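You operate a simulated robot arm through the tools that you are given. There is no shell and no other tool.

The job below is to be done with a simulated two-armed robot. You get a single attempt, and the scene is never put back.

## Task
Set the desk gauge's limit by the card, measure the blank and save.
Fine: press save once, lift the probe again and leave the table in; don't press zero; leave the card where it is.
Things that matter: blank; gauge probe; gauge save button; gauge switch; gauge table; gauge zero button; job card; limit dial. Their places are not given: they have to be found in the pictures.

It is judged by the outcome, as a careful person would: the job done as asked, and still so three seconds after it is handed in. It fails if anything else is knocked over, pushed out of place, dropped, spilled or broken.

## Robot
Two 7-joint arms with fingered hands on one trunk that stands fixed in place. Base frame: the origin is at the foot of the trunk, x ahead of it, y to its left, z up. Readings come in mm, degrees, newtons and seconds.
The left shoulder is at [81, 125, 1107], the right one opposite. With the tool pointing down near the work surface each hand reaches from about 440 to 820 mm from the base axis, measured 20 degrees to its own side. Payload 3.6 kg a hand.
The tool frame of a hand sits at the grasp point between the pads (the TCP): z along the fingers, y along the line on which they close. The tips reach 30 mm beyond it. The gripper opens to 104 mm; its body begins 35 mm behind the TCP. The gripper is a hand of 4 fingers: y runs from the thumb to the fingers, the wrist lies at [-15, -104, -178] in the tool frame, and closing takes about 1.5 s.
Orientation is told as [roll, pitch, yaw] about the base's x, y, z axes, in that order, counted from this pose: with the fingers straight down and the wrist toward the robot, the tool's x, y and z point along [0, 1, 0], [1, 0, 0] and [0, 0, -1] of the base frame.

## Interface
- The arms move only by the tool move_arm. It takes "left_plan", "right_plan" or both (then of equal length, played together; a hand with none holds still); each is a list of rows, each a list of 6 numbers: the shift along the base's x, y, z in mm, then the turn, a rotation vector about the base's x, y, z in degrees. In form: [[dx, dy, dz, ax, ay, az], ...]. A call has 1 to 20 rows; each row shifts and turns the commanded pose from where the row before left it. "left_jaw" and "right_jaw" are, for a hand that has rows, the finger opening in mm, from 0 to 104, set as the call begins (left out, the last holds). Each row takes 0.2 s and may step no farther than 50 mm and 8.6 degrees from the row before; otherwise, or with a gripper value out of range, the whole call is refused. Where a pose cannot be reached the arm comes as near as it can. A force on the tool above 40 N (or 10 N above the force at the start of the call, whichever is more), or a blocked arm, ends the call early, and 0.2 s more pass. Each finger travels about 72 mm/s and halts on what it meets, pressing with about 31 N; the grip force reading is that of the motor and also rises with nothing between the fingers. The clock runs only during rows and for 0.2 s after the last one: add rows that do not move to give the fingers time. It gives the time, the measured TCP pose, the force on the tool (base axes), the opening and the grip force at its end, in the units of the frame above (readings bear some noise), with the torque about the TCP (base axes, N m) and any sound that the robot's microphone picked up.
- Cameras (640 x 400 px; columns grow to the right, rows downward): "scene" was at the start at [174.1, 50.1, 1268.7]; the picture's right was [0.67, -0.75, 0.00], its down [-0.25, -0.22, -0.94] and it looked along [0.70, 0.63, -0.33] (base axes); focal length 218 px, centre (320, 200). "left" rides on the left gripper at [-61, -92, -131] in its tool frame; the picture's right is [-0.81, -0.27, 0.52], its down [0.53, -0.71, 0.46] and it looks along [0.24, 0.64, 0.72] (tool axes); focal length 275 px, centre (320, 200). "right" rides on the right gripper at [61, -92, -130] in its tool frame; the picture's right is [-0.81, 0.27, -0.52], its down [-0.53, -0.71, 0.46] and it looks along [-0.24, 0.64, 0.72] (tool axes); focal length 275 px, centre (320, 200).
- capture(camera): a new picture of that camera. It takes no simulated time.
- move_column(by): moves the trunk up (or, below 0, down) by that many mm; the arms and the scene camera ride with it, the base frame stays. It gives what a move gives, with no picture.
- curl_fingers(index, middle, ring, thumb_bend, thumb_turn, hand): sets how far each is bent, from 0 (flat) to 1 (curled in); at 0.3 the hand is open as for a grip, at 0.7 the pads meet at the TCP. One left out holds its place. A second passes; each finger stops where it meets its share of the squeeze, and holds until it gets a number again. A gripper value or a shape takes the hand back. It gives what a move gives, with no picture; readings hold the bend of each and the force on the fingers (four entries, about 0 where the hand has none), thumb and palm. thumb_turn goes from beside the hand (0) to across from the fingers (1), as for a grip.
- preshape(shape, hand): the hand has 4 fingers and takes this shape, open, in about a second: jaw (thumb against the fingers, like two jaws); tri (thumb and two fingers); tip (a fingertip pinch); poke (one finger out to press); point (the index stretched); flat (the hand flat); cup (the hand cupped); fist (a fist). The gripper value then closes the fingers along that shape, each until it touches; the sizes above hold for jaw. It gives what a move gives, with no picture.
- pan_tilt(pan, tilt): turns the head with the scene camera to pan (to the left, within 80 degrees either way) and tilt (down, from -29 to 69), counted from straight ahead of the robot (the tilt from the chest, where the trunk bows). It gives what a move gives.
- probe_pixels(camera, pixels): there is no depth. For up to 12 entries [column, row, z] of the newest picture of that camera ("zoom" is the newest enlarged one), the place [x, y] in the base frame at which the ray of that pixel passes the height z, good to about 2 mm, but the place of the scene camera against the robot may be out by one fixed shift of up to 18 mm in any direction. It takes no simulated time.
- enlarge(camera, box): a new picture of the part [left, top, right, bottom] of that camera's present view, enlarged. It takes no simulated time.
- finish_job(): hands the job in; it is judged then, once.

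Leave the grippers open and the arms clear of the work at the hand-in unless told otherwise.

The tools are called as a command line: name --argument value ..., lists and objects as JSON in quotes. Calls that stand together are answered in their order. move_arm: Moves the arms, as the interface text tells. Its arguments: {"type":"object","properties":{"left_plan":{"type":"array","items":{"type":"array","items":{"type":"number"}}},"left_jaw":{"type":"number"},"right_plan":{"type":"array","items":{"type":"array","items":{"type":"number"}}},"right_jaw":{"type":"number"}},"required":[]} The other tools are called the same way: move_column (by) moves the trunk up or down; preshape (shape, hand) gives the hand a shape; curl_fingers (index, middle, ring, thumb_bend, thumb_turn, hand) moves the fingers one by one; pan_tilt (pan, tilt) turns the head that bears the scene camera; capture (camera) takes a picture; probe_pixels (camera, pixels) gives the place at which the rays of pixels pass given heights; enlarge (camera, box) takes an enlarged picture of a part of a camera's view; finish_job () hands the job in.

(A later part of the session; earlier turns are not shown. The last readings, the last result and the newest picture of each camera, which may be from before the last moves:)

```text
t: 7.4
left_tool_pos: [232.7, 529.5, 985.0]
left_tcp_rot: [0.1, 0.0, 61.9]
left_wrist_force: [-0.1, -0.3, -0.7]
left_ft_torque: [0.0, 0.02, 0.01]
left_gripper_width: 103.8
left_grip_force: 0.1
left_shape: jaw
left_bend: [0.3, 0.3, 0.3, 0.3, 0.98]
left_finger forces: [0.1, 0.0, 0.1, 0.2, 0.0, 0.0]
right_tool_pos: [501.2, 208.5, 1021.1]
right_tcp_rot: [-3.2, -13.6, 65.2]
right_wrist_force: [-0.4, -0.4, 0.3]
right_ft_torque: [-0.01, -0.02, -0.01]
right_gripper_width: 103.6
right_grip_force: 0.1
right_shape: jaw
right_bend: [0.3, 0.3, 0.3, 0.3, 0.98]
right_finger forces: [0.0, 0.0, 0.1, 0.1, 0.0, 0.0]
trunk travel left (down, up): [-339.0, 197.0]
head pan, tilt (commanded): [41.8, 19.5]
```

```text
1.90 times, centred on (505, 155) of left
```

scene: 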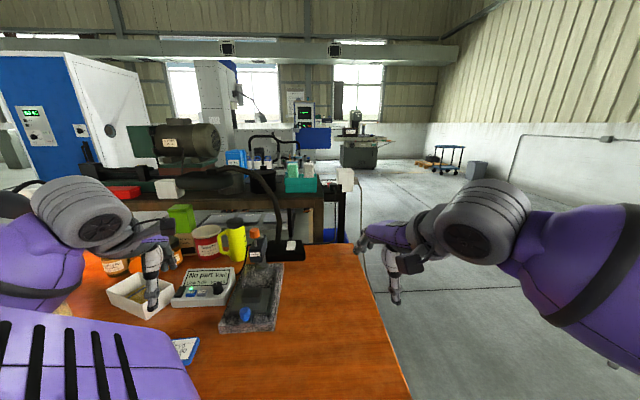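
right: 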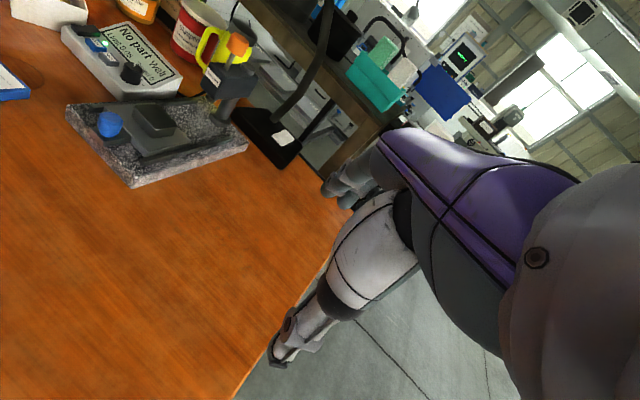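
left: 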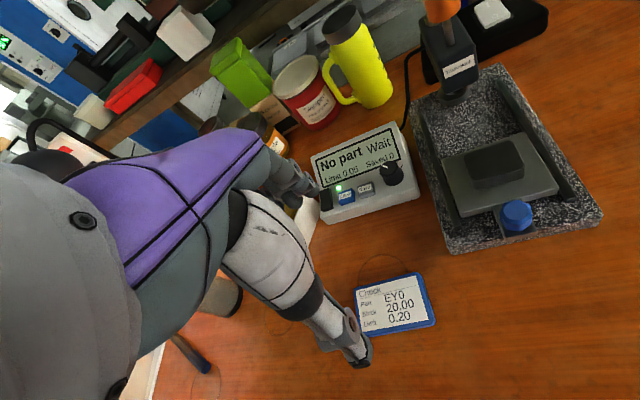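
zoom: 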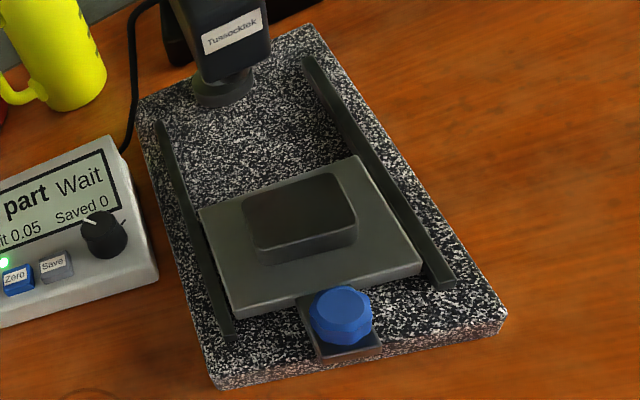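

The dial's white pointer is at about 10 o'clock, with a panel tick at about 2 o'clock. Before using the hand I want to see what the "tip" shape looks like. The left hand is in free air at z=985.

preshape --shape "tip" --hand "left"

capture --camera "left"

enlarge --camera "scene" --box '[80, 200, 240, 330]'

```text
t: 8.3
left_tool_pos: [234.0, 530.0, 984.2]
left_tcp_rot: [0.1, 0.0, 62.0]
left_wrist_force: [-0.5, 0.1, 0.5]
left_ft_torque: [-0.01, 0.01, -0.01]
left_gripper_width: 103.8
left_grip_force: 0.1
left_shape: tip
left_bend: [0.3, 0.98, 0.99, 0.3, 0.98]
left_finger forces: [0.0, 0.0, 0.1, 0.0, 0.1, 0.0]
right_tool_pos: [500.1, 208.7, 1020.1]
right_tcp_rot: [-3.2, -13.6, 65.2]
right_wrist_force: [-0.5, 0.0, -0.1]
right_ft_torque: [0.0, 0.02, -0.03]
right_gripper_width: 103.7
right_grip_force: 0.1
right_shape: jaw
right_bend: [0.3, 0.3, 0.3, 0.3, 0.98]
right_finger forces: [0.0, 0.0, 0.0, 0.0, 0.0, 0.0]
trunk travel left (down, up): [-339.0, 197.0]
head pan, tilt (commanded): [41.8, 19.5]
```

```text
taken
```

left: 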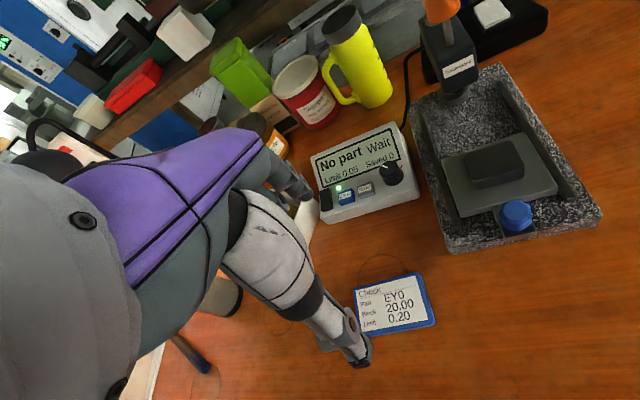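

```text
3.08 times, centred on (160, 265) of scene
```

zoom: 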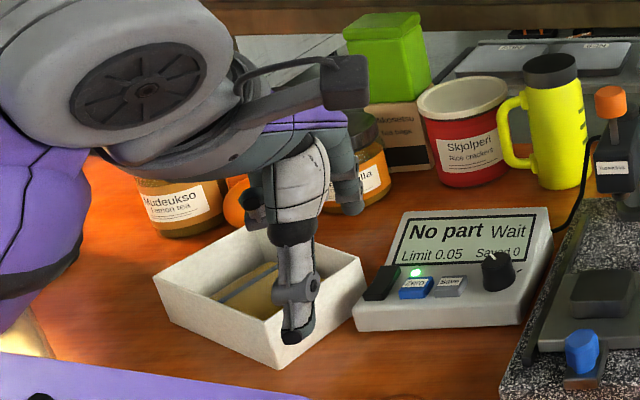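

In "tip" shape the index and thumb are open and the other fingers are curled, which suits the dial. Next the left hand moves to hover well above the dial with tips at z≈890. It tilts 15° to match the panel slope and yaws left, so the dial can be turned clockwise.

move_arm --left_plan '[[29, 25, 0, 5, -5.6, 0], [29, 25, 0, 5, -5.6, 0], [29, 25, 0, -1.5, -1.3, 7.7], [29, 24, 0, -1.5, -1.3, 7.7], [0, 0, -30, -1.5, -1.3, 7.7], [0, 0, -30, 0, 0, 0], [0, 0, 0, 0, 0, 0]]' --left_jaw 60

capture --camera "right"

capture --camera "left"

capture --camera "scene"

```text
t: 9.9
left_tool_pos: [350.2, 630.4, 922.6]
left_tcp_rot: [-10.2, -10.8, 86.8]
left_wrist_force: [-0.6, 0.0, -0.4]
left_ft_torque: [0.02, 0.01, 0.01]
left_gripper_width: 60.2
left_grip_force: 0.0
left_shape: tip
left_bend: [0.31, 0.98, 0.99, 0.66, 1.0]
left_finger forces: [0.0, 0.0, 0.0, 0.1, 0.1, 0.0]
right_tool_pos: [501.0, 208.3, 1020.6]
right_tcp_rot: [-3.2, -13.6, 65.2]
right_wrist_force: [-1.1, -0.1, -0.6]
right_ft_torque: [0.0, -0.03, 0.0]
right_gripper_width: 103.8
right_grip_force: 0.1
right_shape: jaw
right_bend: [0.3, 0.3, 0.3, 0.3, 0.98]
right_finger forces: [0.0, 0.0, 0.0, 0.0, 0.0, 0.0]
trunk travel left (down, up): [-339.0, 197.0]
head pan, tilt (commanded): [41.8, 19.5]
```

```text
taken
```

right: 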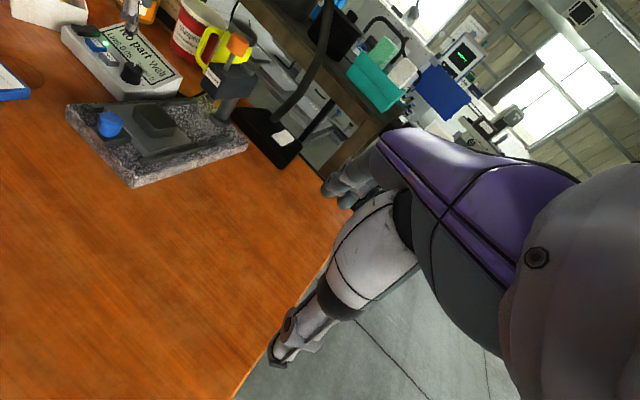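

```text
taken
```

left: 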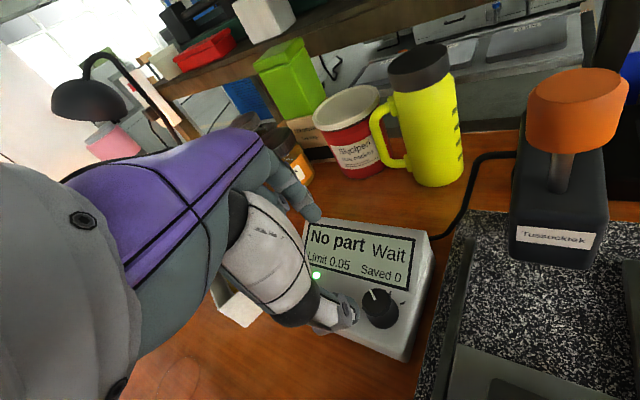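

```text
taken
```

scene: 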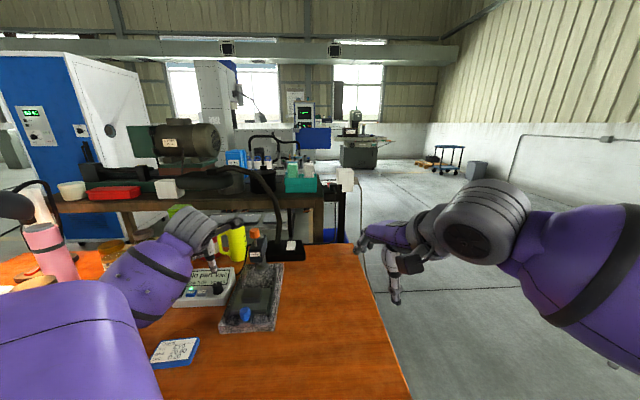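

At opening 60 the thumb has bent first (0.66) while the index stays at 0.31, so closing in this shape is lopsided. For a balanced grip I'll set the fingers individually. First I'll enlarge to see the fingertips against the dial.

enlarge --camera "right" --box '[80, 0, 180, 100]'

enlarge --camera "left" --box '[240, 180, 440, 370]'

enlarge --camera "scene" --box '[165, 225, 265, 315]'

```text
4.00 times, centred on (130, 50) of right
```

zoom: 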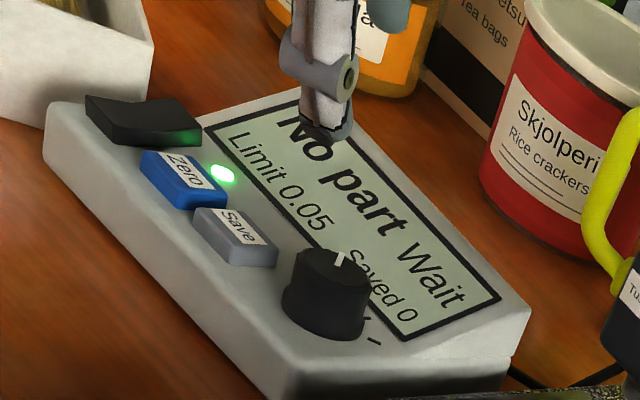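

```text
2.11 times, centred on (340, 275) of left
```

zoom: 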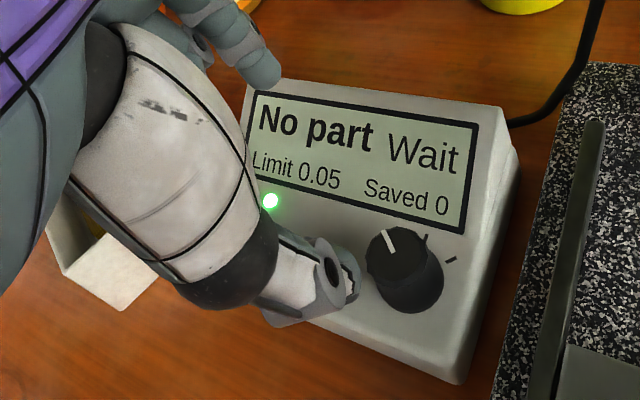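

```text
4.44 times, centred on (215, 270) of scene
```

zoom: 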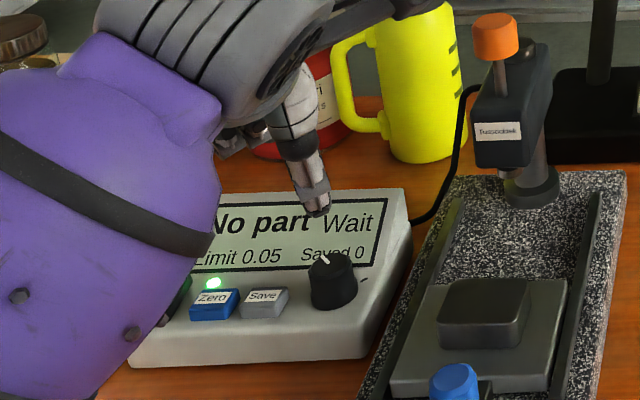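

Two panel ticks are now visible, about 30° apart, at roughly 12 and 1 o'clock, with the pointer at about 11 o'clock. I'll locate the thumb tip by probing it in all three views, and re-measure the dial top centre from this nearer left view.

probe_pixels --camera "right" --pixels '[[132.5, 34.5, 860], [132.5, 34.5, 900], [132.5, 64, 800], [132.5, 64, 820]]'

probe_pixels --camera "scene" --pixels '[[215, 273.4, 860], [215, 273.4, 900], [217.7, 283.8, 800], [217.7, 283.8, 820]]'

probe_pixels --camera "left" --pixels '[[355, 318, 860], [355, 318, 900], [378.4, 304, 800], [378.4, 304, 820], [315, 216, 860], [315, 216, 900]]'

```text
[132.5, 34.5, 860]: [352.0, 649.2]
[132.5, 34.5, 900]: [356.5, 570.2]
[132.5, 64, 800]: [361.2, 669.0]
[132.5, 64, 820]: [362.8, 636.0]
```

```text
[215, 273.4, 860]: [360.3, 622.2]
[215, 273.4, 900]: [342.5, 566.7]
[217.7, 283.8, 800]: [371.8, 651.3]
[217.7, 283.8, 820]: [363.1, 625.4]
```

```text
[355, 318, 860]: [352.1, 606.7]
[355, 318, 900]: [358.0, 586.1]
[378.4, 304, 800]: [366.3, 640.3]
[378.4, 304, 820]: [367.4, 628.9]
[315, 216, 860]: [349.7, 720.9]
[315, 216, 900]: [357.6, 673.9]
```

Using the two hand cameras together:
- Dial top: about [365.5,630,819]
- Save: about [330.5,658,800]
- Zero: about [308,680,800]
- Fingertips: about 28 mm beyond the TCP, symmetric about it

Next I lower to about 15 mm above the dial top, still open at 60 mm, to check alignment.

move_arm --left_plan '[[3.5, -4, -30, 0, 0, 0], [3.5, -4, -30, 0, 0, 0], [0, 0, 0, 0, 0, 0]]' --left_jaw 60

enlarge --camera "right" --box '[80, 0, 180, 100]'

capture --camera "left"

enlarge --camera "left" --box '[240, 160, 460, 370]'

enlarge --camera "scene" --box '[165, 225, 265, 315]'

```text
t: 10.7
left_tool_pos: [357.5, 620.7, 863.0]
left_tcp_rot: [-10.2, -10.7, 86.9]
left_wrist_force: [0.5, 0.5, -0.1]
left_ft_torque: [0.01, 0.0, 0.0]
left_gripper_width: 60.5
left_grip_force: 0.0
left_shape: tip
left_bend: [0.31, 0.98, 0.99, 0.66, 1.0]
left_finger forces: [0.1, 0.0, 0.0, 0.1, 0.0, 0.1]
right_tool_pos: [500.7, 208.4, 1019.7]
right_tcp_rot: [-3.2, -13.6, 65.2]
right_wrist_force: [0.4, -0.1, 0.1]
right_ft_torque: [0.0, 0.0, -0.04]
right_gripper_width: 103.9
right_grip_force: 0.0
right_shape: jaw
right_bend: [0.3, 0.3, 0.3, 0.3, 0.98]
right_finger forces: [0.0, 0.0, 0.0, 0.1, 0.0, 0.0]
trunk travel left (down, up): [-339.0, 197.0]
head pan, tilt (commanded): [41.8, 19.5]
```

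```text
4.00 times, centred on (130, 50) of right
```

zoom: 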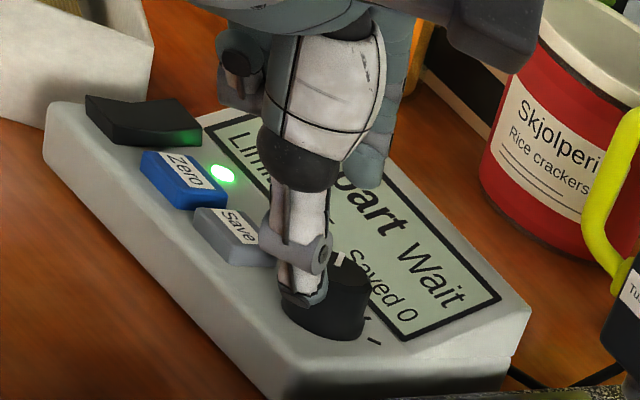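

```text
taken
```

left: 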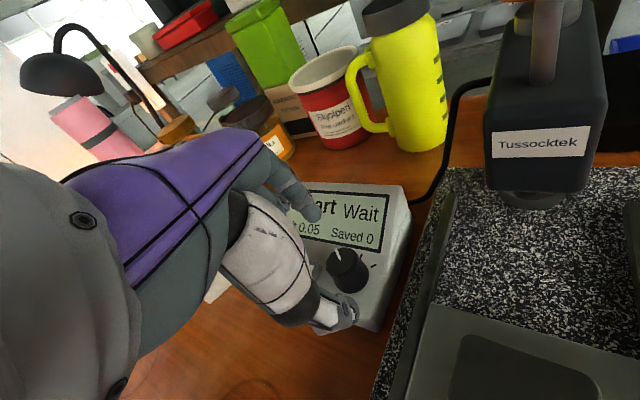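

```text
1.90 times, centred on (350, 265) of left
```

zoom: 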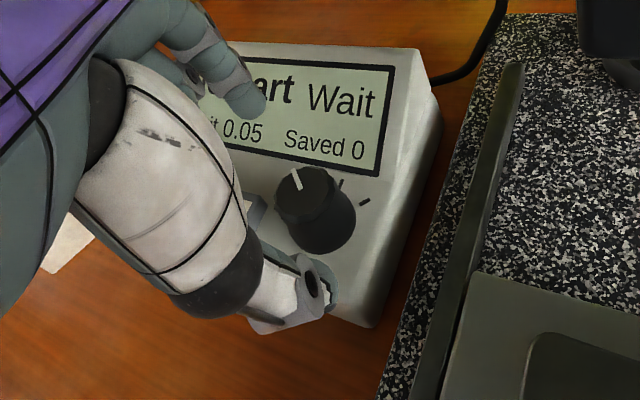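

```text
4.44 times, centred on (215, 270) of scene
```

zoom: 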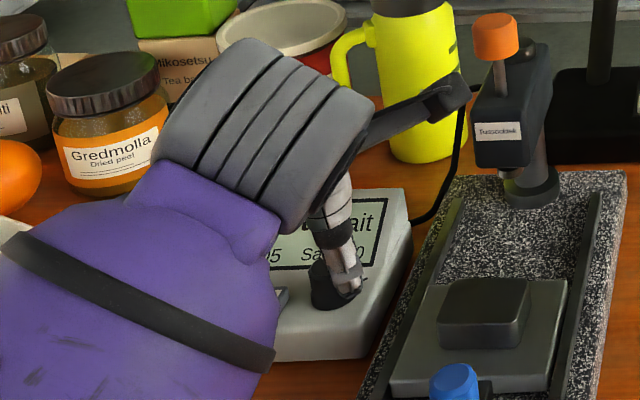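

The tool axis projects to (343,265) at dial height and the dial top centre sits at (342,262), so alignment is within about 2 mm. Next I descend about 30 mm along the tilted axis so the fingertips straddle the dial, still open.

move_arm --left_plan '[[1.5, 1.4, -7.5, 0, 0, 0], [1.5, 1.4, -7.5, 0, 0, 0], [1.5, 1.4, -7.5, 0, 0, 0], [1.3, 1.4, -7.0, 0, 0, 0], [0, 0, 0, 0, 0, 0]]' --left_jaw 60

capture --camera "left"

enlarge --camera "left" --box '[240, 160, 460, 370]'

enlarge --camera "right" --box '[80, 0, 180, 100]'

```text
t: 11.9
left_tool_pos: [363.6, 625.8, 834.4]
left_tcp_rot: [-10.2, -10.8, 86.9]
left_wrist_force: [-0.3, -0.1, 0.4]
left_ft_torque: [0.04, 0.01, -0.01]
left_gripper_width: 60.3
left_grip_force: 0.0
left_shape: tip
left_bend: [0.31, 0.98, 0.99, 0.66, 1.0]
left_finger forces: [0.1, 0.0, 0.0, 0.0, 0.1, 0.0]
right_tool_pos: [499.8, 209.0, 1020.2]
right_tcp_rot: [-3.2, -13.6, 65.2]
right_wrist_force: [0.6, 0.1, 0.2]
right_ft_torque: [0.0, -0.03, -0.02]
right_gripper_width: 103.8
right_grip_force: 0.0
right_shape: jaw
right_bend: [0.3, 0.3, 0.3, 0.3, 0.98]
right_finger forces: [0.0, 0.0, 0.1, 0.0, 0.0, 0.0]
trunk travel left (down, up): [-339.0, 197.0]
head pan, tilt (commanded): [41.8, 19.5]
```

```text
taken
```

left: 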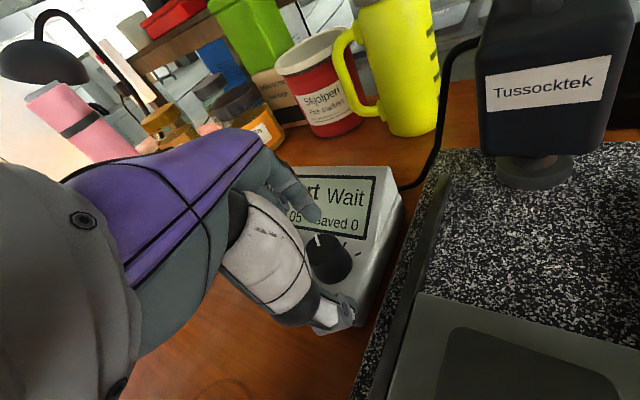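

```text
1.90 times, centred on (350, 265) of left
```

zoom: 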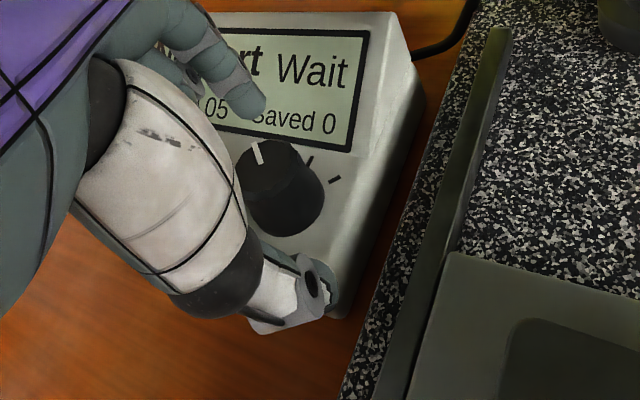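

```text
4.00 times, centred on (130, 50) of right
```

zoom: 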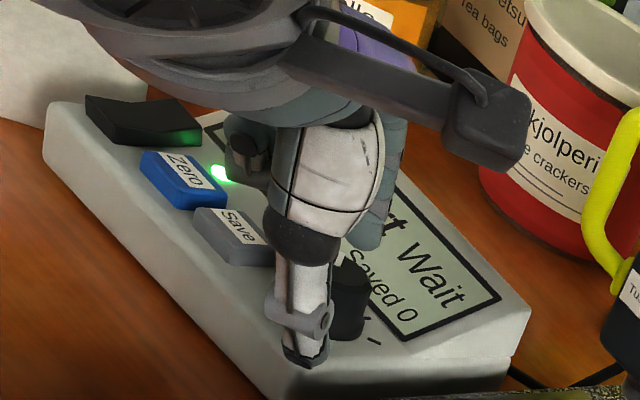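

The fingertips straddle the dial, well centred, with no force. I'll close in small steps and watch the finger forces, starting at opening 42.

move_arm --left_plan '[[0, 0, 0, 0, 0, 0], [0, 0, 0, 0, 0, 0], [0, 0, 0, 0, 0, 0]]' --left_jaw 42

enlarge --camera "left" --box '[240, 160, 460, 370]'

enlarge --camera "right" --box '[80, 0, 180, 100]'

```text
t: 12.7
left_tool_pos: [362.5, 624.4, 834.7]
left_tcp_rot: [-10.2, -10.8, 86.9]
left_wrist_force: [-1.1, -0.5, -0.3]
left_ft_torque: [0.02, 0.0, 0.0]
left_gripper_width: 42.6
left_grip_force: 0.0
left_shape: tip
left_bend: [0.73, 0.98, 0.99, 0.72, 1.0]
left_finger forces: [0.1, 0.0, 0.1, 0.0, 0.0, 0.0]
right_tool_pos: [500.9, 208.3, 1019.2]
right_tcp_rot: [-3.2, -13.7, 65.2]
right_wrist_force: [0.3, -0.6, 0.7]
right_ft_torque: [0.0, 0.02, 0.01]
right_gripper_width: 103.7
right_grip_force: 0.0
right_shape: jaw
right_bend: [0.3, 0.3, 0.3, 0.3, 0.98]
right_finger forces: [0.0, 0.0, 0.0, 0.0, 0.1, 0.1]
trunk travel left (down, up): [-339.0, 197.0]
head pan, tilt (commanded): [41.8, 19.5]
```

```text
1.90 times, centred on (350, 265) of left
```

zoom: 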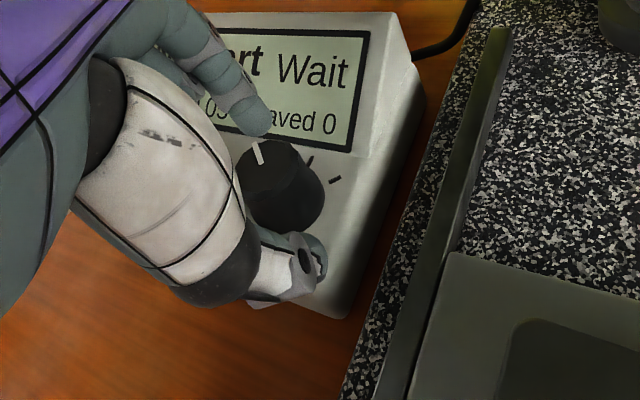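

```text
4.00 times, centred on (130, 50) of right
```

zoom: 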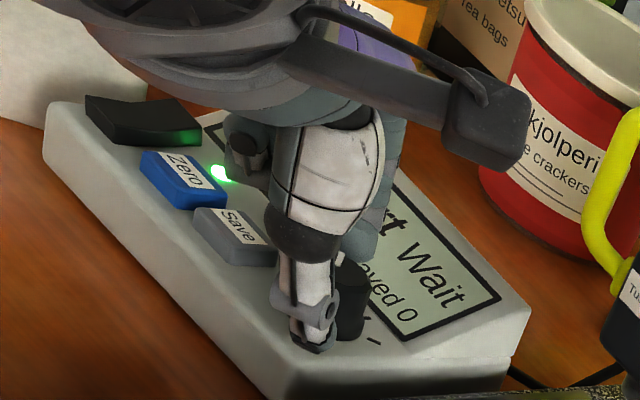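

Both fingers approach evenly (bends 0.73 and 0.72, no force). I'll close further to 34.

move_arm --left_plan '[[0, 0, 0, 0, 0, 0], [0, 0, 0, 0, 0, 0]]' --left_jaw 34

enlarge --camera "left" --box '[240, 160, 460, 370]'

```text
t: 13.3
left_tool_pos: [362.4, 626.5, 834.8]
left_tcp_rot: [-10.1, -10.8, 87.0]
left_wrist_force: [-0.1, 0.7, 0.5]
left_ft_torque: [0.02, 0.03, 0.0]
left_gripper_width: 34.9
left_grip_force: 0.1
left_shape: tip
left_bend: [0.73, 0.98, 0.99, 0.73, 1.0]
left_finger forces: [0.0, 0.0, 0.1, 0.0, 0.1, 0.1]
right_tool_pos: [500.6, 208.6, 1020.3]
right_tcp_rot: [-3.3, -13.5, 65.3]
right_wrist_force: [-0.4, -0.2, 0.4]
right_ft_torque: [0.0, -0.01, 0.03]
right_gripper_width: 103.7
right_grip_force: 0.1
right_shape: jaw
right_bend: [0.3, 0.3, 0.3, 0.3, 0.98]
right_finger forces: [0.1, 0.0, 0.0, 0.0, 0.0, 0.0]
trunk travel left (down, up): [-339.0, 197.0]
head pan, tilt (commanded): [41.8, 19.5]
```

```text
1.90 times, centred on (350, 265) of left
```

zoom: 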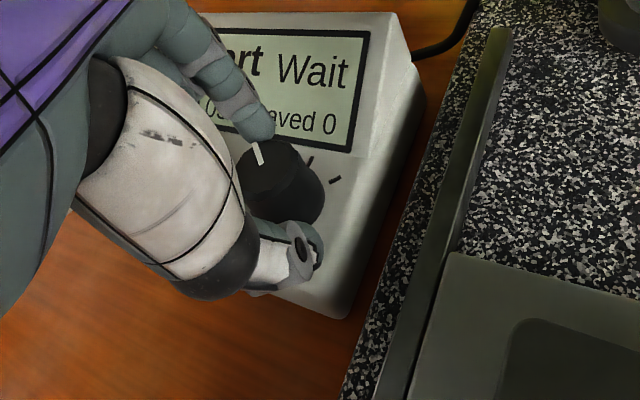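

There is still no contact, so I'll close to 27.

move_arm --left_plan '[[0, 0, 0, 0, 0, 0], [0, 0, 0, 0, 0, 0]]' --left_jaw 27

enlarge --camera "left" --box '[240, 160, 460, 370]'

```text
t: 13.9
left_tool_pos: [362.5, 625.7, 834.0]
left_tcp_rot: [-10.2, -10.8, 86.9]
left_wrist_force: [0.6, 0.4, 0.6]
left_ft_torque: [0.03, 0.05, -0.02]
left_gripper_width: 28.3
left_grip_force: 0.1
left_shape: tip
left_bend: [0.73, 0.98, 0.99, 0.74, 1.0]
left_finger forces: [1.3, 0.0, 0.0, 0.1, 0.0, 0.1]
right_tool_pos: [500.7, 209.4, 1019.8]
right_tcp_rot: [-3.2, -13.5, 65.2]
right_wrist_force: [-0.3, 0.4, 0.2]
right_ft_torque: [-0.02, -0.01, -0.01]
right_gripper_width: 103.8
right_grip_force: 0.1
right_shape: jaw
right_bend: [0.3, 0.3, 0.3, 0.3, 0.98]
right_finger forces: [0.1, 0.0, 0.0, 0.0, 0.0, 0.0]
trunk travel left (down, up): [-339.0, 197.0]
head pan, tilt (commanded): [41.8, 19.5]
```

```text
1.90 times, centred on (350, 265) of left
```

zoom: 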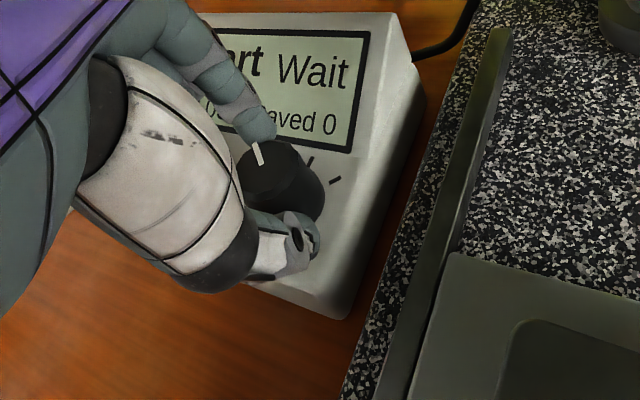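

The index touches with 1.3 N but the thumb doesn't yet, so I'll shift the hand about 1.7 mm away from the index contact and close a bit more.

move_arm --left_plan '[[0.1, 1.7, 0.3, 0, 0, 0], [0, 0, 0, 0, 0, 0], [0, 0, 0, 0, 0, 0]]' --left_jaw 24

enlarge --camera "left" --box '[240, 160, 460, 370]'

```text
t: 14.7
left_tool_pos: [362.3, 628.1, 834.2]
left_tcp_rot: [-10.3, -10.8, 86.9]
left_wrist_force: [1.1, 1.0, 0.0]
left_ft_torque: [0.03, 0.0, -0.02]
left_gripper_width: 25.1
left_grip_force: 0.0
left_shape: tip
left_bend: [0.72, 0.98, 0.99, 0.74, 1.0]
left_finger forces: [1.3, 0.0, 0.1, 0.0, 0.0, 0.1]
right_tool_pos: [500.1, 207.7, 1020.2]
right_tcp_rot: [-3.2, -13.6, 65.1]
right_wrist_force: [0.5, 0.8, 0.0]
right_ft_torque: [0.01, 0.02, -0.01]
right_gripper_width: 103.8
right_grip_force: 0.0
right_shape: jaw
right_bend: [0.3, 0.3, 0.3, 0.3, 0.98]
right_finger forces: [0.1, 0.1, 0.0, 0.0, 0.0, 0.0]
trunk travel left (down, up): [-339.0, 197.0]
head pan, tilt (commanded): [41.8, 19.5]
```

```text
1.90 times, centred on (350, 265) of left
```

zoom: 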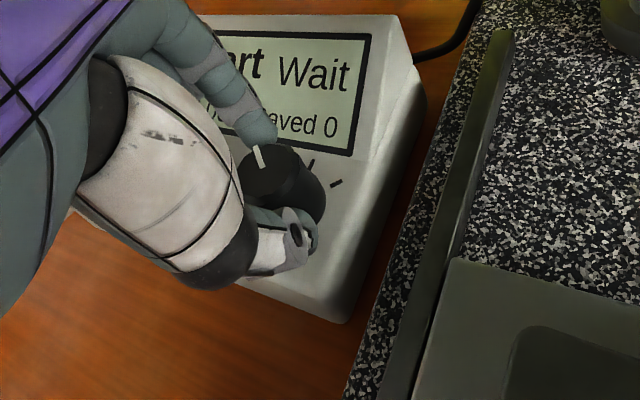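

The index still reads 1.3 N and the thumb is nearly there, so I'll close to 18.

move_arm --left_plan '[[0, 0.8, 0.1, 0, 0, 0], [0, 0, 0, 0, 0, 0], [0, 0, 0, 0, 0, 0]]' --left_jaw 18

enlarge --camera "left" --box '[240, 160, 460, 370]'

enlarge --camera "right" --box '[80, 0, 180, 100]'

```text
t: 15.5
left_tool_pos: [363.9, 628.4, 834.8]
left_tcp_rot: [-10.1, -10.7, 86.9]
left_wrist_force: [2.4, -0.5, -0.2]
left_ft_torque: [-0.09, 0.0, -0.03]
left_gripper_width: 20.0
left_grip_force: 31.3
left_shape: tip
left_bend: [0.72, 1.0, 1.0, 0.75, 1.0]
left_finger forces: [27.0, 0.1, 0.0, 0.0, 26.8, 0.0]
right_tool_pos: [500.8, 207.9, 1018.3]
right_tcp_rot: [-3.2, -13.6, 65.3]
right_wrist_force: [0.0, 0.0, 0.4]
right_ft_torque: [-0.03, 0.02, 0.01]
right_gripper_width: 103.7
right_grip_force: 0.0
right_shape: jaw
right_bend: [0.3, 0.3, 0.3, 0.3, 0.98]
right_finger forces: [0.0, 0.1, 0.0, 0.0, 0.0, 0.1]
trunk travel left (down, up): [-339.0, 197.0]
head pan, tilt (commanded): [41.8, 19.5]
```

```text
1.90 times, centred on (350, 265) of left
```

zoom: 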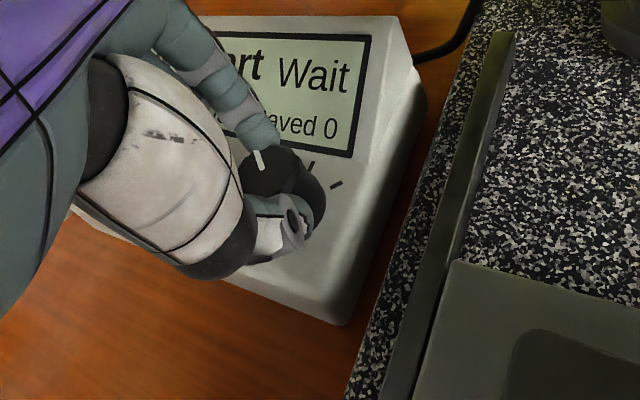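

```text
4.00 times, centred on (130, 50) of right
```

zoom: 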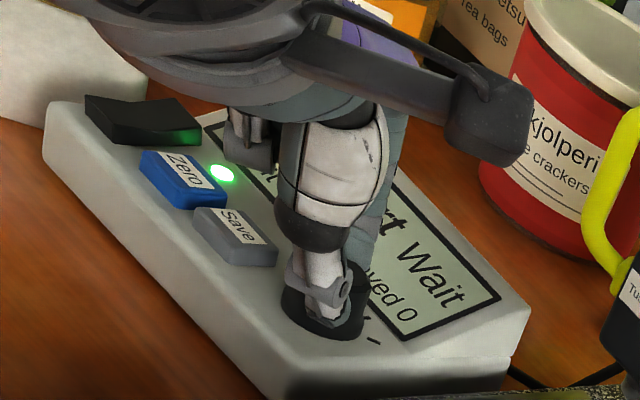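

The dial is gripped with a balanced 27 N on both fingers. Next I turn clockwise about the panel normal by 30° and check the readout.

move_arm --left_plan '[[0, 0, 0, 1.0, 0.95, -4.8], [0, 0, 0, 1.0, 0.95, -4.8], [0, 0, 0, 1.0, 0.95, -4.8], [0, 0, 0, 1.0, 0.95, -4.8], [0, 0, 0, 1.0, 0.95, -4.8], [0, 0, 0, 1.0, 0.95, -4.8], [0, 0, 0, 0, 0, 0]]'

capture --camera "left"

enlarge --camera "left" --box '[240, 120, 460, 330]'

enlarge --camera "right" --box '[80, 0, 180, 100]'

enlarge --camera "scene" --box '[165, 235, 265, 315]'

```text
t: 17.1
left_tool_pos: [361.1, 627.3, 836.2]
left_tcp_rot: [-2.7, -14.7, 56.3]
left_wrist_force: [-5.7, -6.3, 5.4]
left_ft_torque: [-0.23, 0.09, 0.02]
left_gripper_width: 20.4
left_grip_force: 30.6
left_shape: tip
left_bend: [0.73, 1.0, 1.0, 0.75, 1.0]
left_finger forces: [21.0, 0.1, 0.0, 0.0, 32.0, 0.0]
right_tool_pos: [500.0, 206.5, 1020.7]
right_tcp_rot: [-3.2, -13.7, 65.1]
right_wrist_force: [-0.4, -0.6, 0.3]
right_ft_torque: [0.0, 0.0, -0.03]
right_gripper_width: 103.6
right_grip_force: 0.0
right_shape: jaw
right_bend: [0.3, 0.3, 0.3, 0.3, 0.98]
right_finger forces: [0.0, 0.0, 0.0, 0.0, 0.0, 0.0]
trunk travel left (down, up): [-339.0, 197.0]
head pan, tilt (commanded): [41.8, 19.5]
```

```text
taken
```

left: 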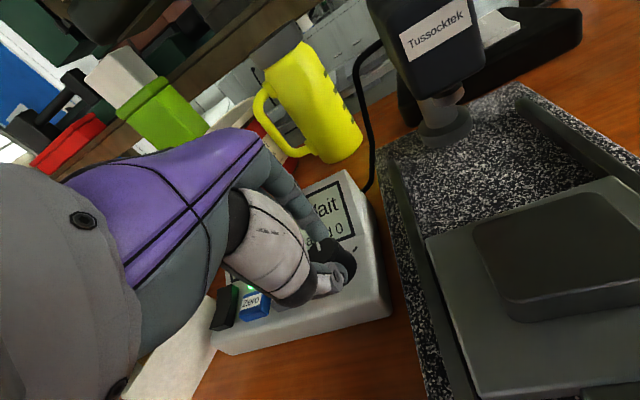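

```text
1.90 times, centred on (350, 225) of left
```

zoom: 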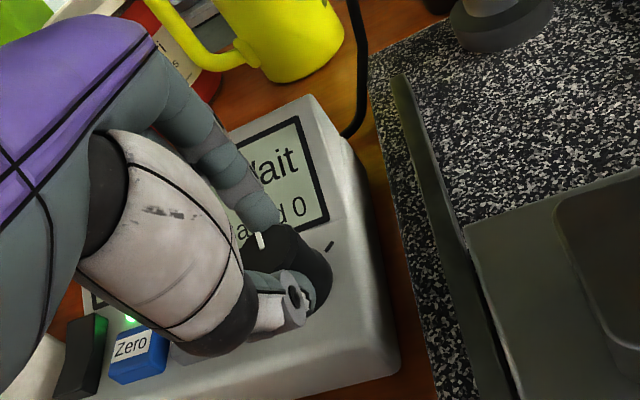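

```text
4.00 times, centred on (130, 50) of right
```

zoom: 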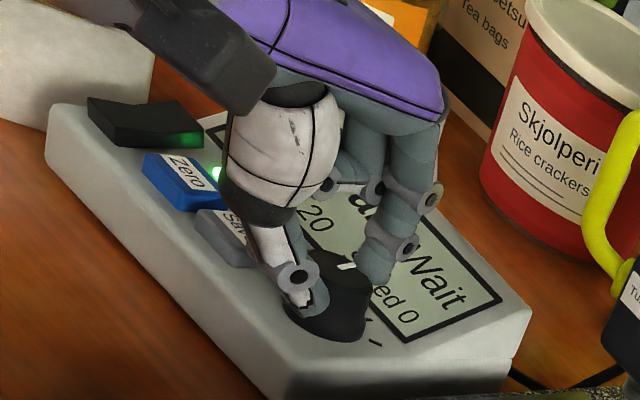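

```text
5.00 times, centred on (215, 275) of scene
```

zoom: 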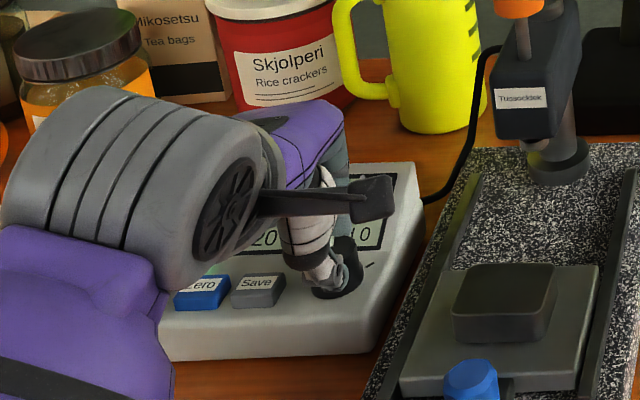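

The readout now shows "…20" on the limit line, partly covered by the hand. I'll zoom in more to read it before letting go.

enlarge --camera "right" --box '[115, 35, 155, 75]'

enlarge --camera "scene" --box '[185, 265, 245, 305]'

```text
10.00 times, centred on (135, 55) of right
```

zoom: 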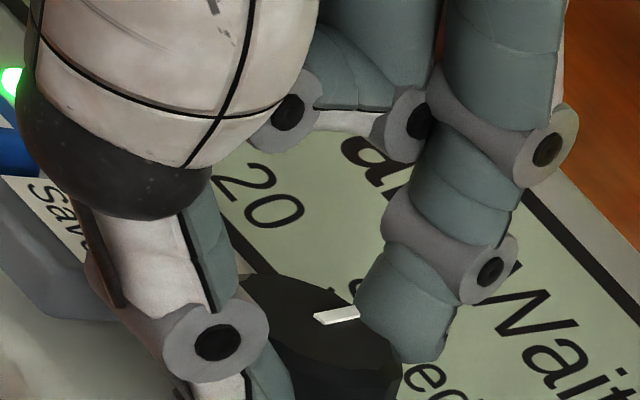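

```text
10.00 times, centred on (215, 285) of scene
```

zoom: 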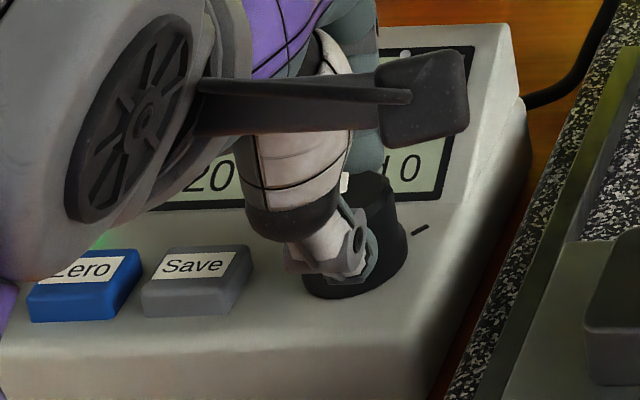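

The limit line now ends in "20". I'll open the fingers to release the dial, rise along the panel normal, and read the screen.

move_arm --left_plan '[[0, 0, 0, 0, 0, 0], [0, 0, 0, 0, 0, 0], [0, 0, 0, 0, 0, 0], [0, 0, 0, 0, 0, 0], [-1.5, -1.4, 7.5, 0, 0, 0], [-3, -2.8, 15, 0, 0, 0], [-4, -4, 20, 0, 0, 0], [-5, -5, 25, 0, 0, 0], [-5, -5, 25, 0, 0, 0], [0, 0, 0, 0, 0, 0]]' --left_jaw 62

enlarge --camera "right" --box '[80, 0, 180, 100]'

capture --camera "left"

enlarge --camera "scene" --box '[165, 235, 265, 315]'

```text
t: 19.3
left_tool_pos: [345.0, 610.0, 928.7]
left_tcp_rot: [-2.9, -14.6, 56.3]
left_wrist_force: [-0.6, 0.3, 0.5]
left_ft_torque: [0.02, -0.01, 0.01]
left_gripper_width: 61.8
left_grip_force: 0.1
left_shape: tip
left_bend: [0.3, 0.98, 0.99, 0.65, 1.0]
left_finger forces: [0.1, 0.0, 0.0, 0.1, 0.0, 0.1]
right_tool_pos: [501.9, 206.8, 1020.3]
right_tcp_rot: [-3.1, -13.7, 65.2]
right_wrist_force: [0.3, -0.7, 1.0]
right_ft_torque: [-0.05, -0.01, 0.01]
right_gripper_width: 103.8
right_grip_force: 0.1
right_shape: jaw
right_bend: [0.3, 0.3, 0.3, 0.3, 0.98]
right_finger forces: [0.0, 0.1, 0.1, 0.0, 0.1, 0.0]
trunk travel left (down, up): [-339.0, 197.0]
head pan, tilt (commanded): [41.8, 19.5]
```

```text
4.00 times, centred on (130, 50) of right
```

zoom: 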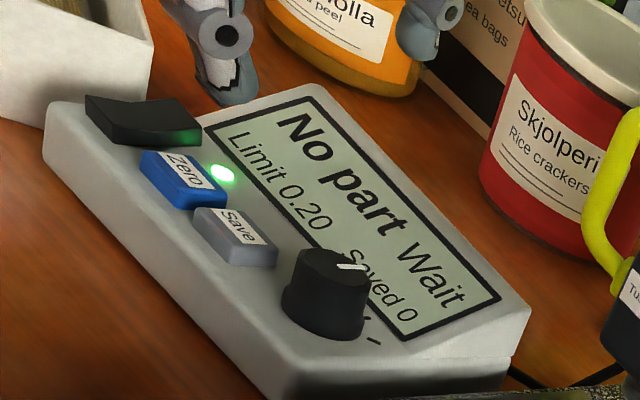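

```text
taken
```

left: 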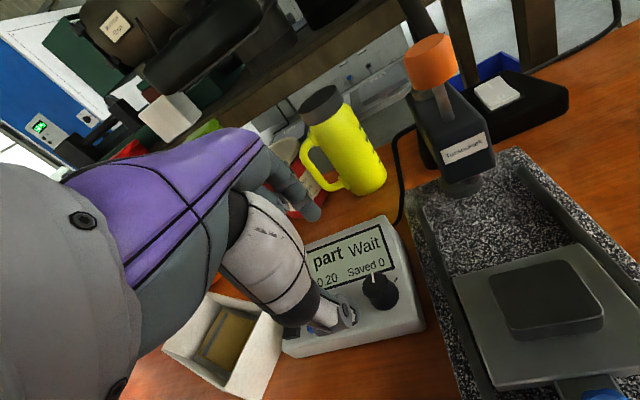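

```text
5.00 times, centred on (215, 275) of scene
```

zoom: 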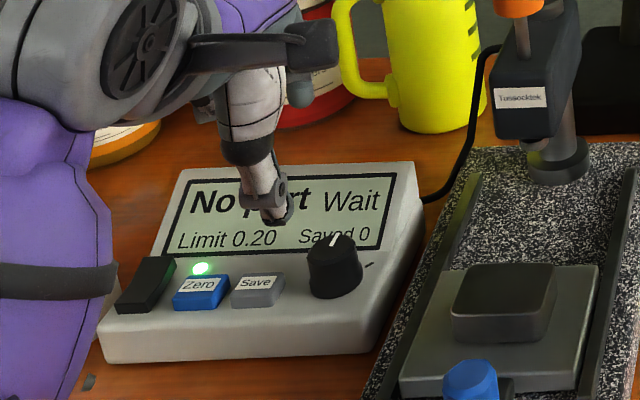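

The readout shows "Limit 0.20" and the box hasn't moved. Next is the table. I'll move the left hand back in free air to in front of the blue knob, which is near [366,480,828], with yaw about 44° and tilt about 25°.

move_arm --left_plan '[[-4, -34, 0, 1.1, 1.1, -5.8], [-4, -34, 0, 1.1, 1.1, -5.8], [-5, -35, 0, 3.5, -3.6, 0], [-5, -35, 0, 3.5, -3.6, 0], [-4, -34, -10, 0, 0, 0], [0, 0, -10, 0, 0, 0], [0, 0, 0, 0, 0, 0]]' --left_jaw 62

preshape --shape "jaw" --hand "left"

move_arm --left_plan '[[0, 0, 0, 0, 0, 0], [0, 0, 0, 0, 0, 0], [0, 0, 0, 0, 0, 0], [0, 0, 0, 0, 0, 0], [0, 0, 0, 0, 0, 0], [0, 0, 0, 0, 0, 0], [0, 0, 0, 0, 0, 0]]' --left_jaw 0

capture --camera "left"

capture --camera "right"

capture --camera "scene"

```text
t: 20.9
left_tool_pos: [351.7, 478.8, 892.6]
left_tcp_rot: [0.4, -25.0, 44.0]
left_wrist_force: [0.1, -0.3, 0.2]
left_ft_torque: [-0.02, 0.0, -0.01]
left_gripper_width: 61.8
left_grip_force: 0.0
left_shape: tip
left_bend: [0.3, 0.98, 0.99, 0.65, 1.0]
left_finger forces: [0.0, 0.1, 0.0, 0.0, 0.0, 0.0]
left hand out of reach, approached as far as the arm can: row 4, 5
right_tool_pos: [499.7, 207.2, 1020.6]
right_tcp_rot: [-3.2, -13.6, 65.2]
right_wrist_force: [-0.5, -0.2, 0.0]
right_ft_torque: [-0.02, -0.02, -0.02]
right_gripper_width: 103.9
right_grip_force: 0.0
right_shape: jaw
right_bend: [0.3, 0.3, 0.3, 0.3, 0.98]
right_finger forces: [0.1, 0.1, 0.0, 0.0, 0.1, 0.0]
trunk travel left (down, up): [-339.0, 197.0]
head pan, tilt (commanded): [41.8, 19.5]
```

```text
t: 21.8
left_tool_pos: [351.5, 479.7, 892.2]
left_tcp_rot: [0.3, -25.0, 44.0]
left_wrist_force: [0.9, 0.0, -0.3]
left_ft_torque: [0.01, 0.01, 0.01]
left_gripper_width: 104.0
left_grip_force: 0.0
left_shape: jaw
left_bend: [0.3, 0.3, 0.3, 0.3, 0.98]
left_finger forces: [0.1, 0.0, 0.0, 0.0, 0.0, 0.1]
right_tool_pos: [500.1, 208.9, 1020.7]
right_tcp_rot: [-3.2, -13.6, 65.3]
right_wrist_force: [-0.2, -0.3, -0.2]
right_ft_torque: [-0.01, 0.02, 0.01]
right_gripper_width: 103.6
right_grip_force: 0.0
right_shape: jaw
right_bend: [0.3, 0.3, 0.3, 0.3, 0.98]
right_finger forces: [0.1, 0.0, 0.0, 0.0, 0.0, 0.0]
trunk travel left (down, up): [-339.0, 197.0]
head pan, tilt (commanded): [41.8, 19.5]
```

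```text
t: 23.4
left_tool_pos: [352.1, 479.0, 891.2]
left_tcp_rot: [0.3, -25.1, 44.0]
left_wrist_force: [0.1, 0.1, 0.1]
left_ft_torque: [0.0, 0.02, 0.02]
left_gripper_width: 0.0
left_grip_force: 30.6
left_shape: jaw
left_bend: [0.7, 0.7, 0.7, 0.48, 1.0]
left_finger forces: [0.0, 0.0, 0.0, 0.0, 0.1, 0.0]
right_tool_pos: [501.5, 208.1, 1019.4]
right_tcp_rot: [-3.2, -13.6, 65.2]
right_wrist_force: [-0.3, 0.3, -0.1]
right_ft_torque: [0.03, 0.0, 0.02]
right_gripper_width: 103.8
right_grip_force: 0.1
right_shape: jaw
right_bend: [0.3, 0.3, 0.3, 0.3, 0.98]
right_finger forces: [0.0, 0.0, 0.0, 0.1, 0.1, 0.1]
trunk travel left (down, up): [-339.0, 197.0]
head pan, tilt (commanded): [41.8, 19.5]
```

```text
taken
```

left: 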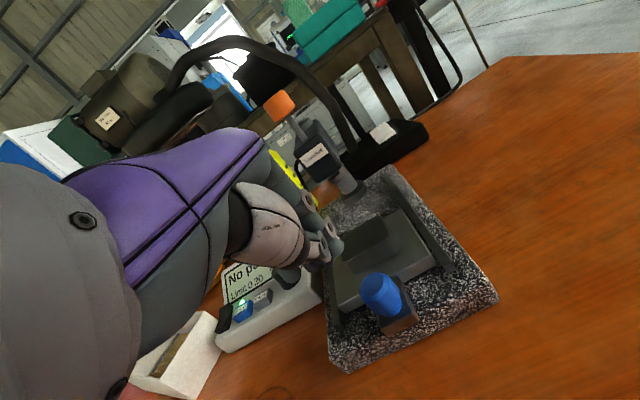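

```text
taken
```

right: 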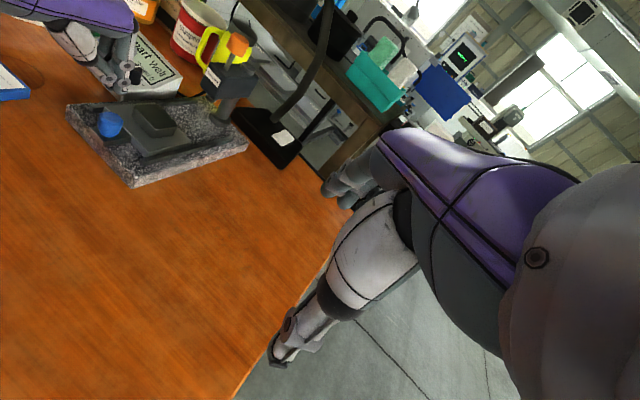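

```text
taken
```

scene: 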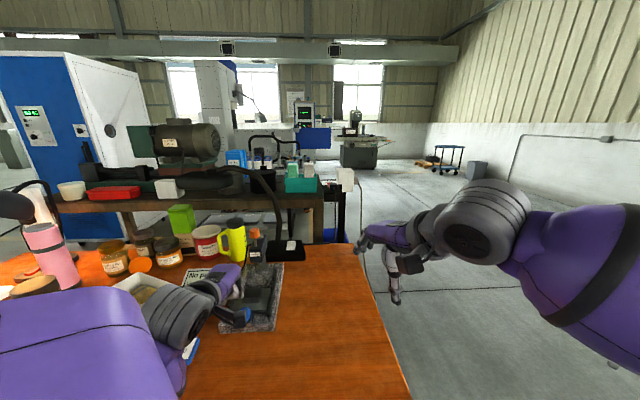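

With this tilt the arm can't pull back far enough, because the wrist is too near the shoulder. I'll raise the trunk by 120 mm to give it more room. Both hands are in free air.

move_column --by 120

capture --camera "right"

capture --camera "scene"

```text
t: 24.9
left_tool_pos: [350.8, 479.1, 1010.5]
left_tcp_rot: [0.6, -24.9, 43.8]
left_wrist_force: [0.2, -0.4, -1.1]
left_ft_torque: [-0.02, 0.01, 0.02]
left_gripper_width: 0.0
left_grip_force: 30.9
left_shape: jaw
left_bend: [0.7, 0.7, 0.7, 0.48, 1.0]
left_finger forces: [0.0, 0.0, 0.1, 0.0, 0.0, 0.0]
right_tool_pos: [500.6, 208.3, 1140.1]
right_tcp_rot: [-3.0, -13.6, 65.3]
right_wrist_force: [-0.7, -0.7, 0.1]
right_ft_torque: [0.01, 0.02, 0.01]
right_gripper_width: 103.7
right_grip_force: 0.1
right_shape: jaw
right_bend: [0.3, 0.3, 0.3, 0.3, 0.98]
right_finger forces: [0.0, 0.0, 0.0, 0.0, 0.1, 0.0]
trunk travel left (down, up): [-459.0, 77.0]
head pan, tilt (commanded): [41.8, 19.5]
```

```text
taken
```

right: 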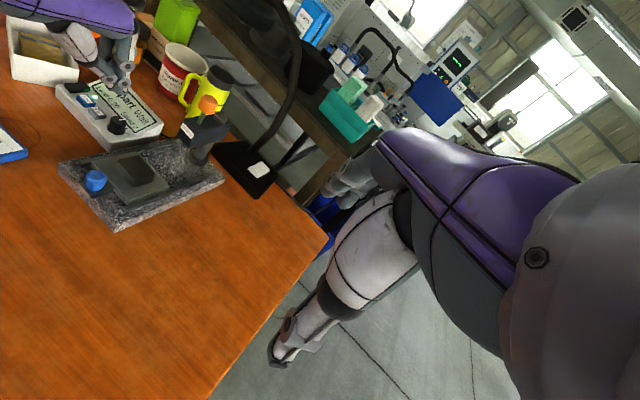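

```text
taken
```

scene: 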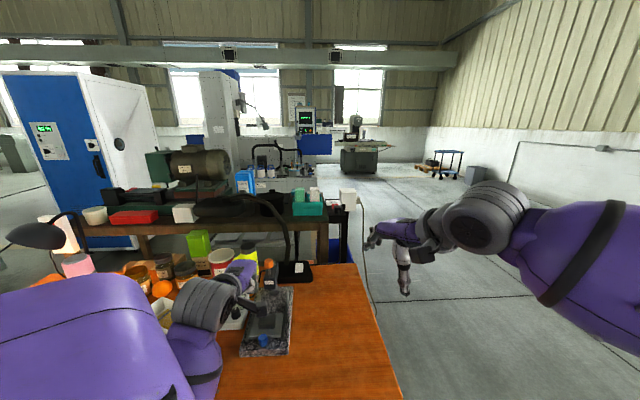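

Views are still good. I'll move the left hand down and back toward the start point in front of the blue knob, stopping higher, around TCP z=885, to check first.

move_arm --left_plan '[[-8, -12, -25, 0, 0, 0], [-8, -12, -25, 0, 0, 0], [-8, -13, -25, 0, 0, 0], [0, 0, -25, 0, 0, 0], [0, 0, -25, 0, 0, 0], [0, 0, 0, 0, 0, 0]]'

capture --camera "left"

enlarge --camera "right" --box '[40, 60, 240, 240]'

enlarge --camera "scene" --box '[190, 250, 310, 380]'

```text
t: 26.3
left_tool_pos: [330.6, 448.6, 891.7]
left_tcp_rot: [1.2, -26.2, 43.3]
left_wrist_force: [0.3, -0.4, -1.1]
left_ft_torque: [0.02, -0.01, -0.02]
left_gripper_width: 0.3
left_grip_force: 31.0
left_shape: jaw
left_bend: [0.7, 0.7, 0.7, 0.48, 1.0]
left_finger forces: [0.0, 0.0, 0.0, 0.0, 0.0, 0.1]
right_tool_pos: [499.9, 206.8, 1139.7]
right_tcp_rot: [-3.2, -13.7, 65.2]
right_wrist_force: [-0.6, 0.4, -0.7]
right_ft_torque: [-0.01, 0.01, 0.02]
right_gripper_width: 103.7
right_grip_force: 0.1
right_shape: jaw
right_bend: [0.3, 0.3, 0.3, 0.3, 0.98]
right_finger forces: [0.1, 0.0, 0.0, 0.0, 0.0, 0.1]
trunk travel left (down, up): [-459.0, 77.0]
head pan, tilt (commanded): [41.8, 19.5]
```

```text
taken
```

left: 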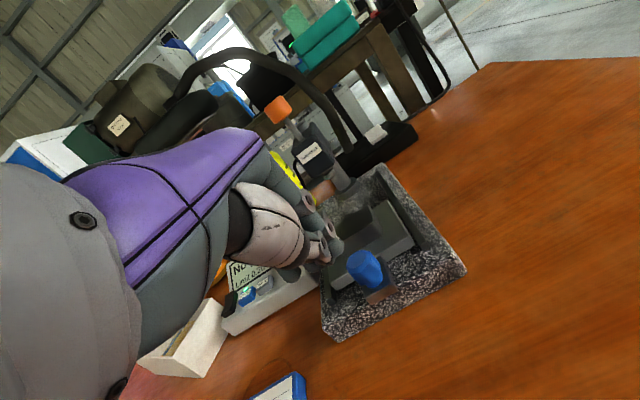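

```text
2.22 times, centred on (140, 150) of right
```

zoom: 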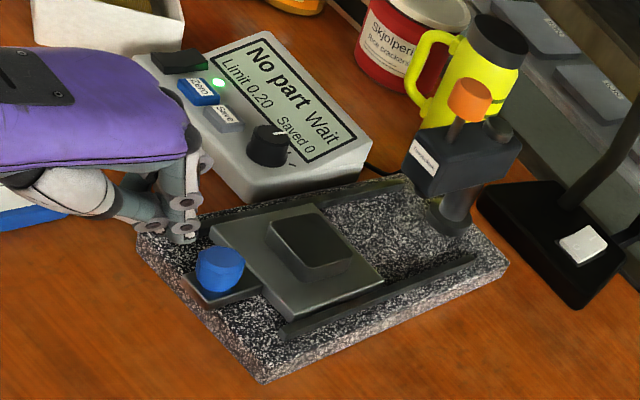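

```text
3.08 times, centred on (250, 315) of scene
```

zoom: 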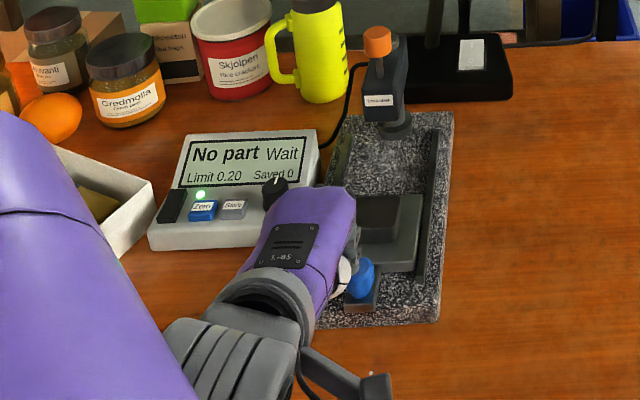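

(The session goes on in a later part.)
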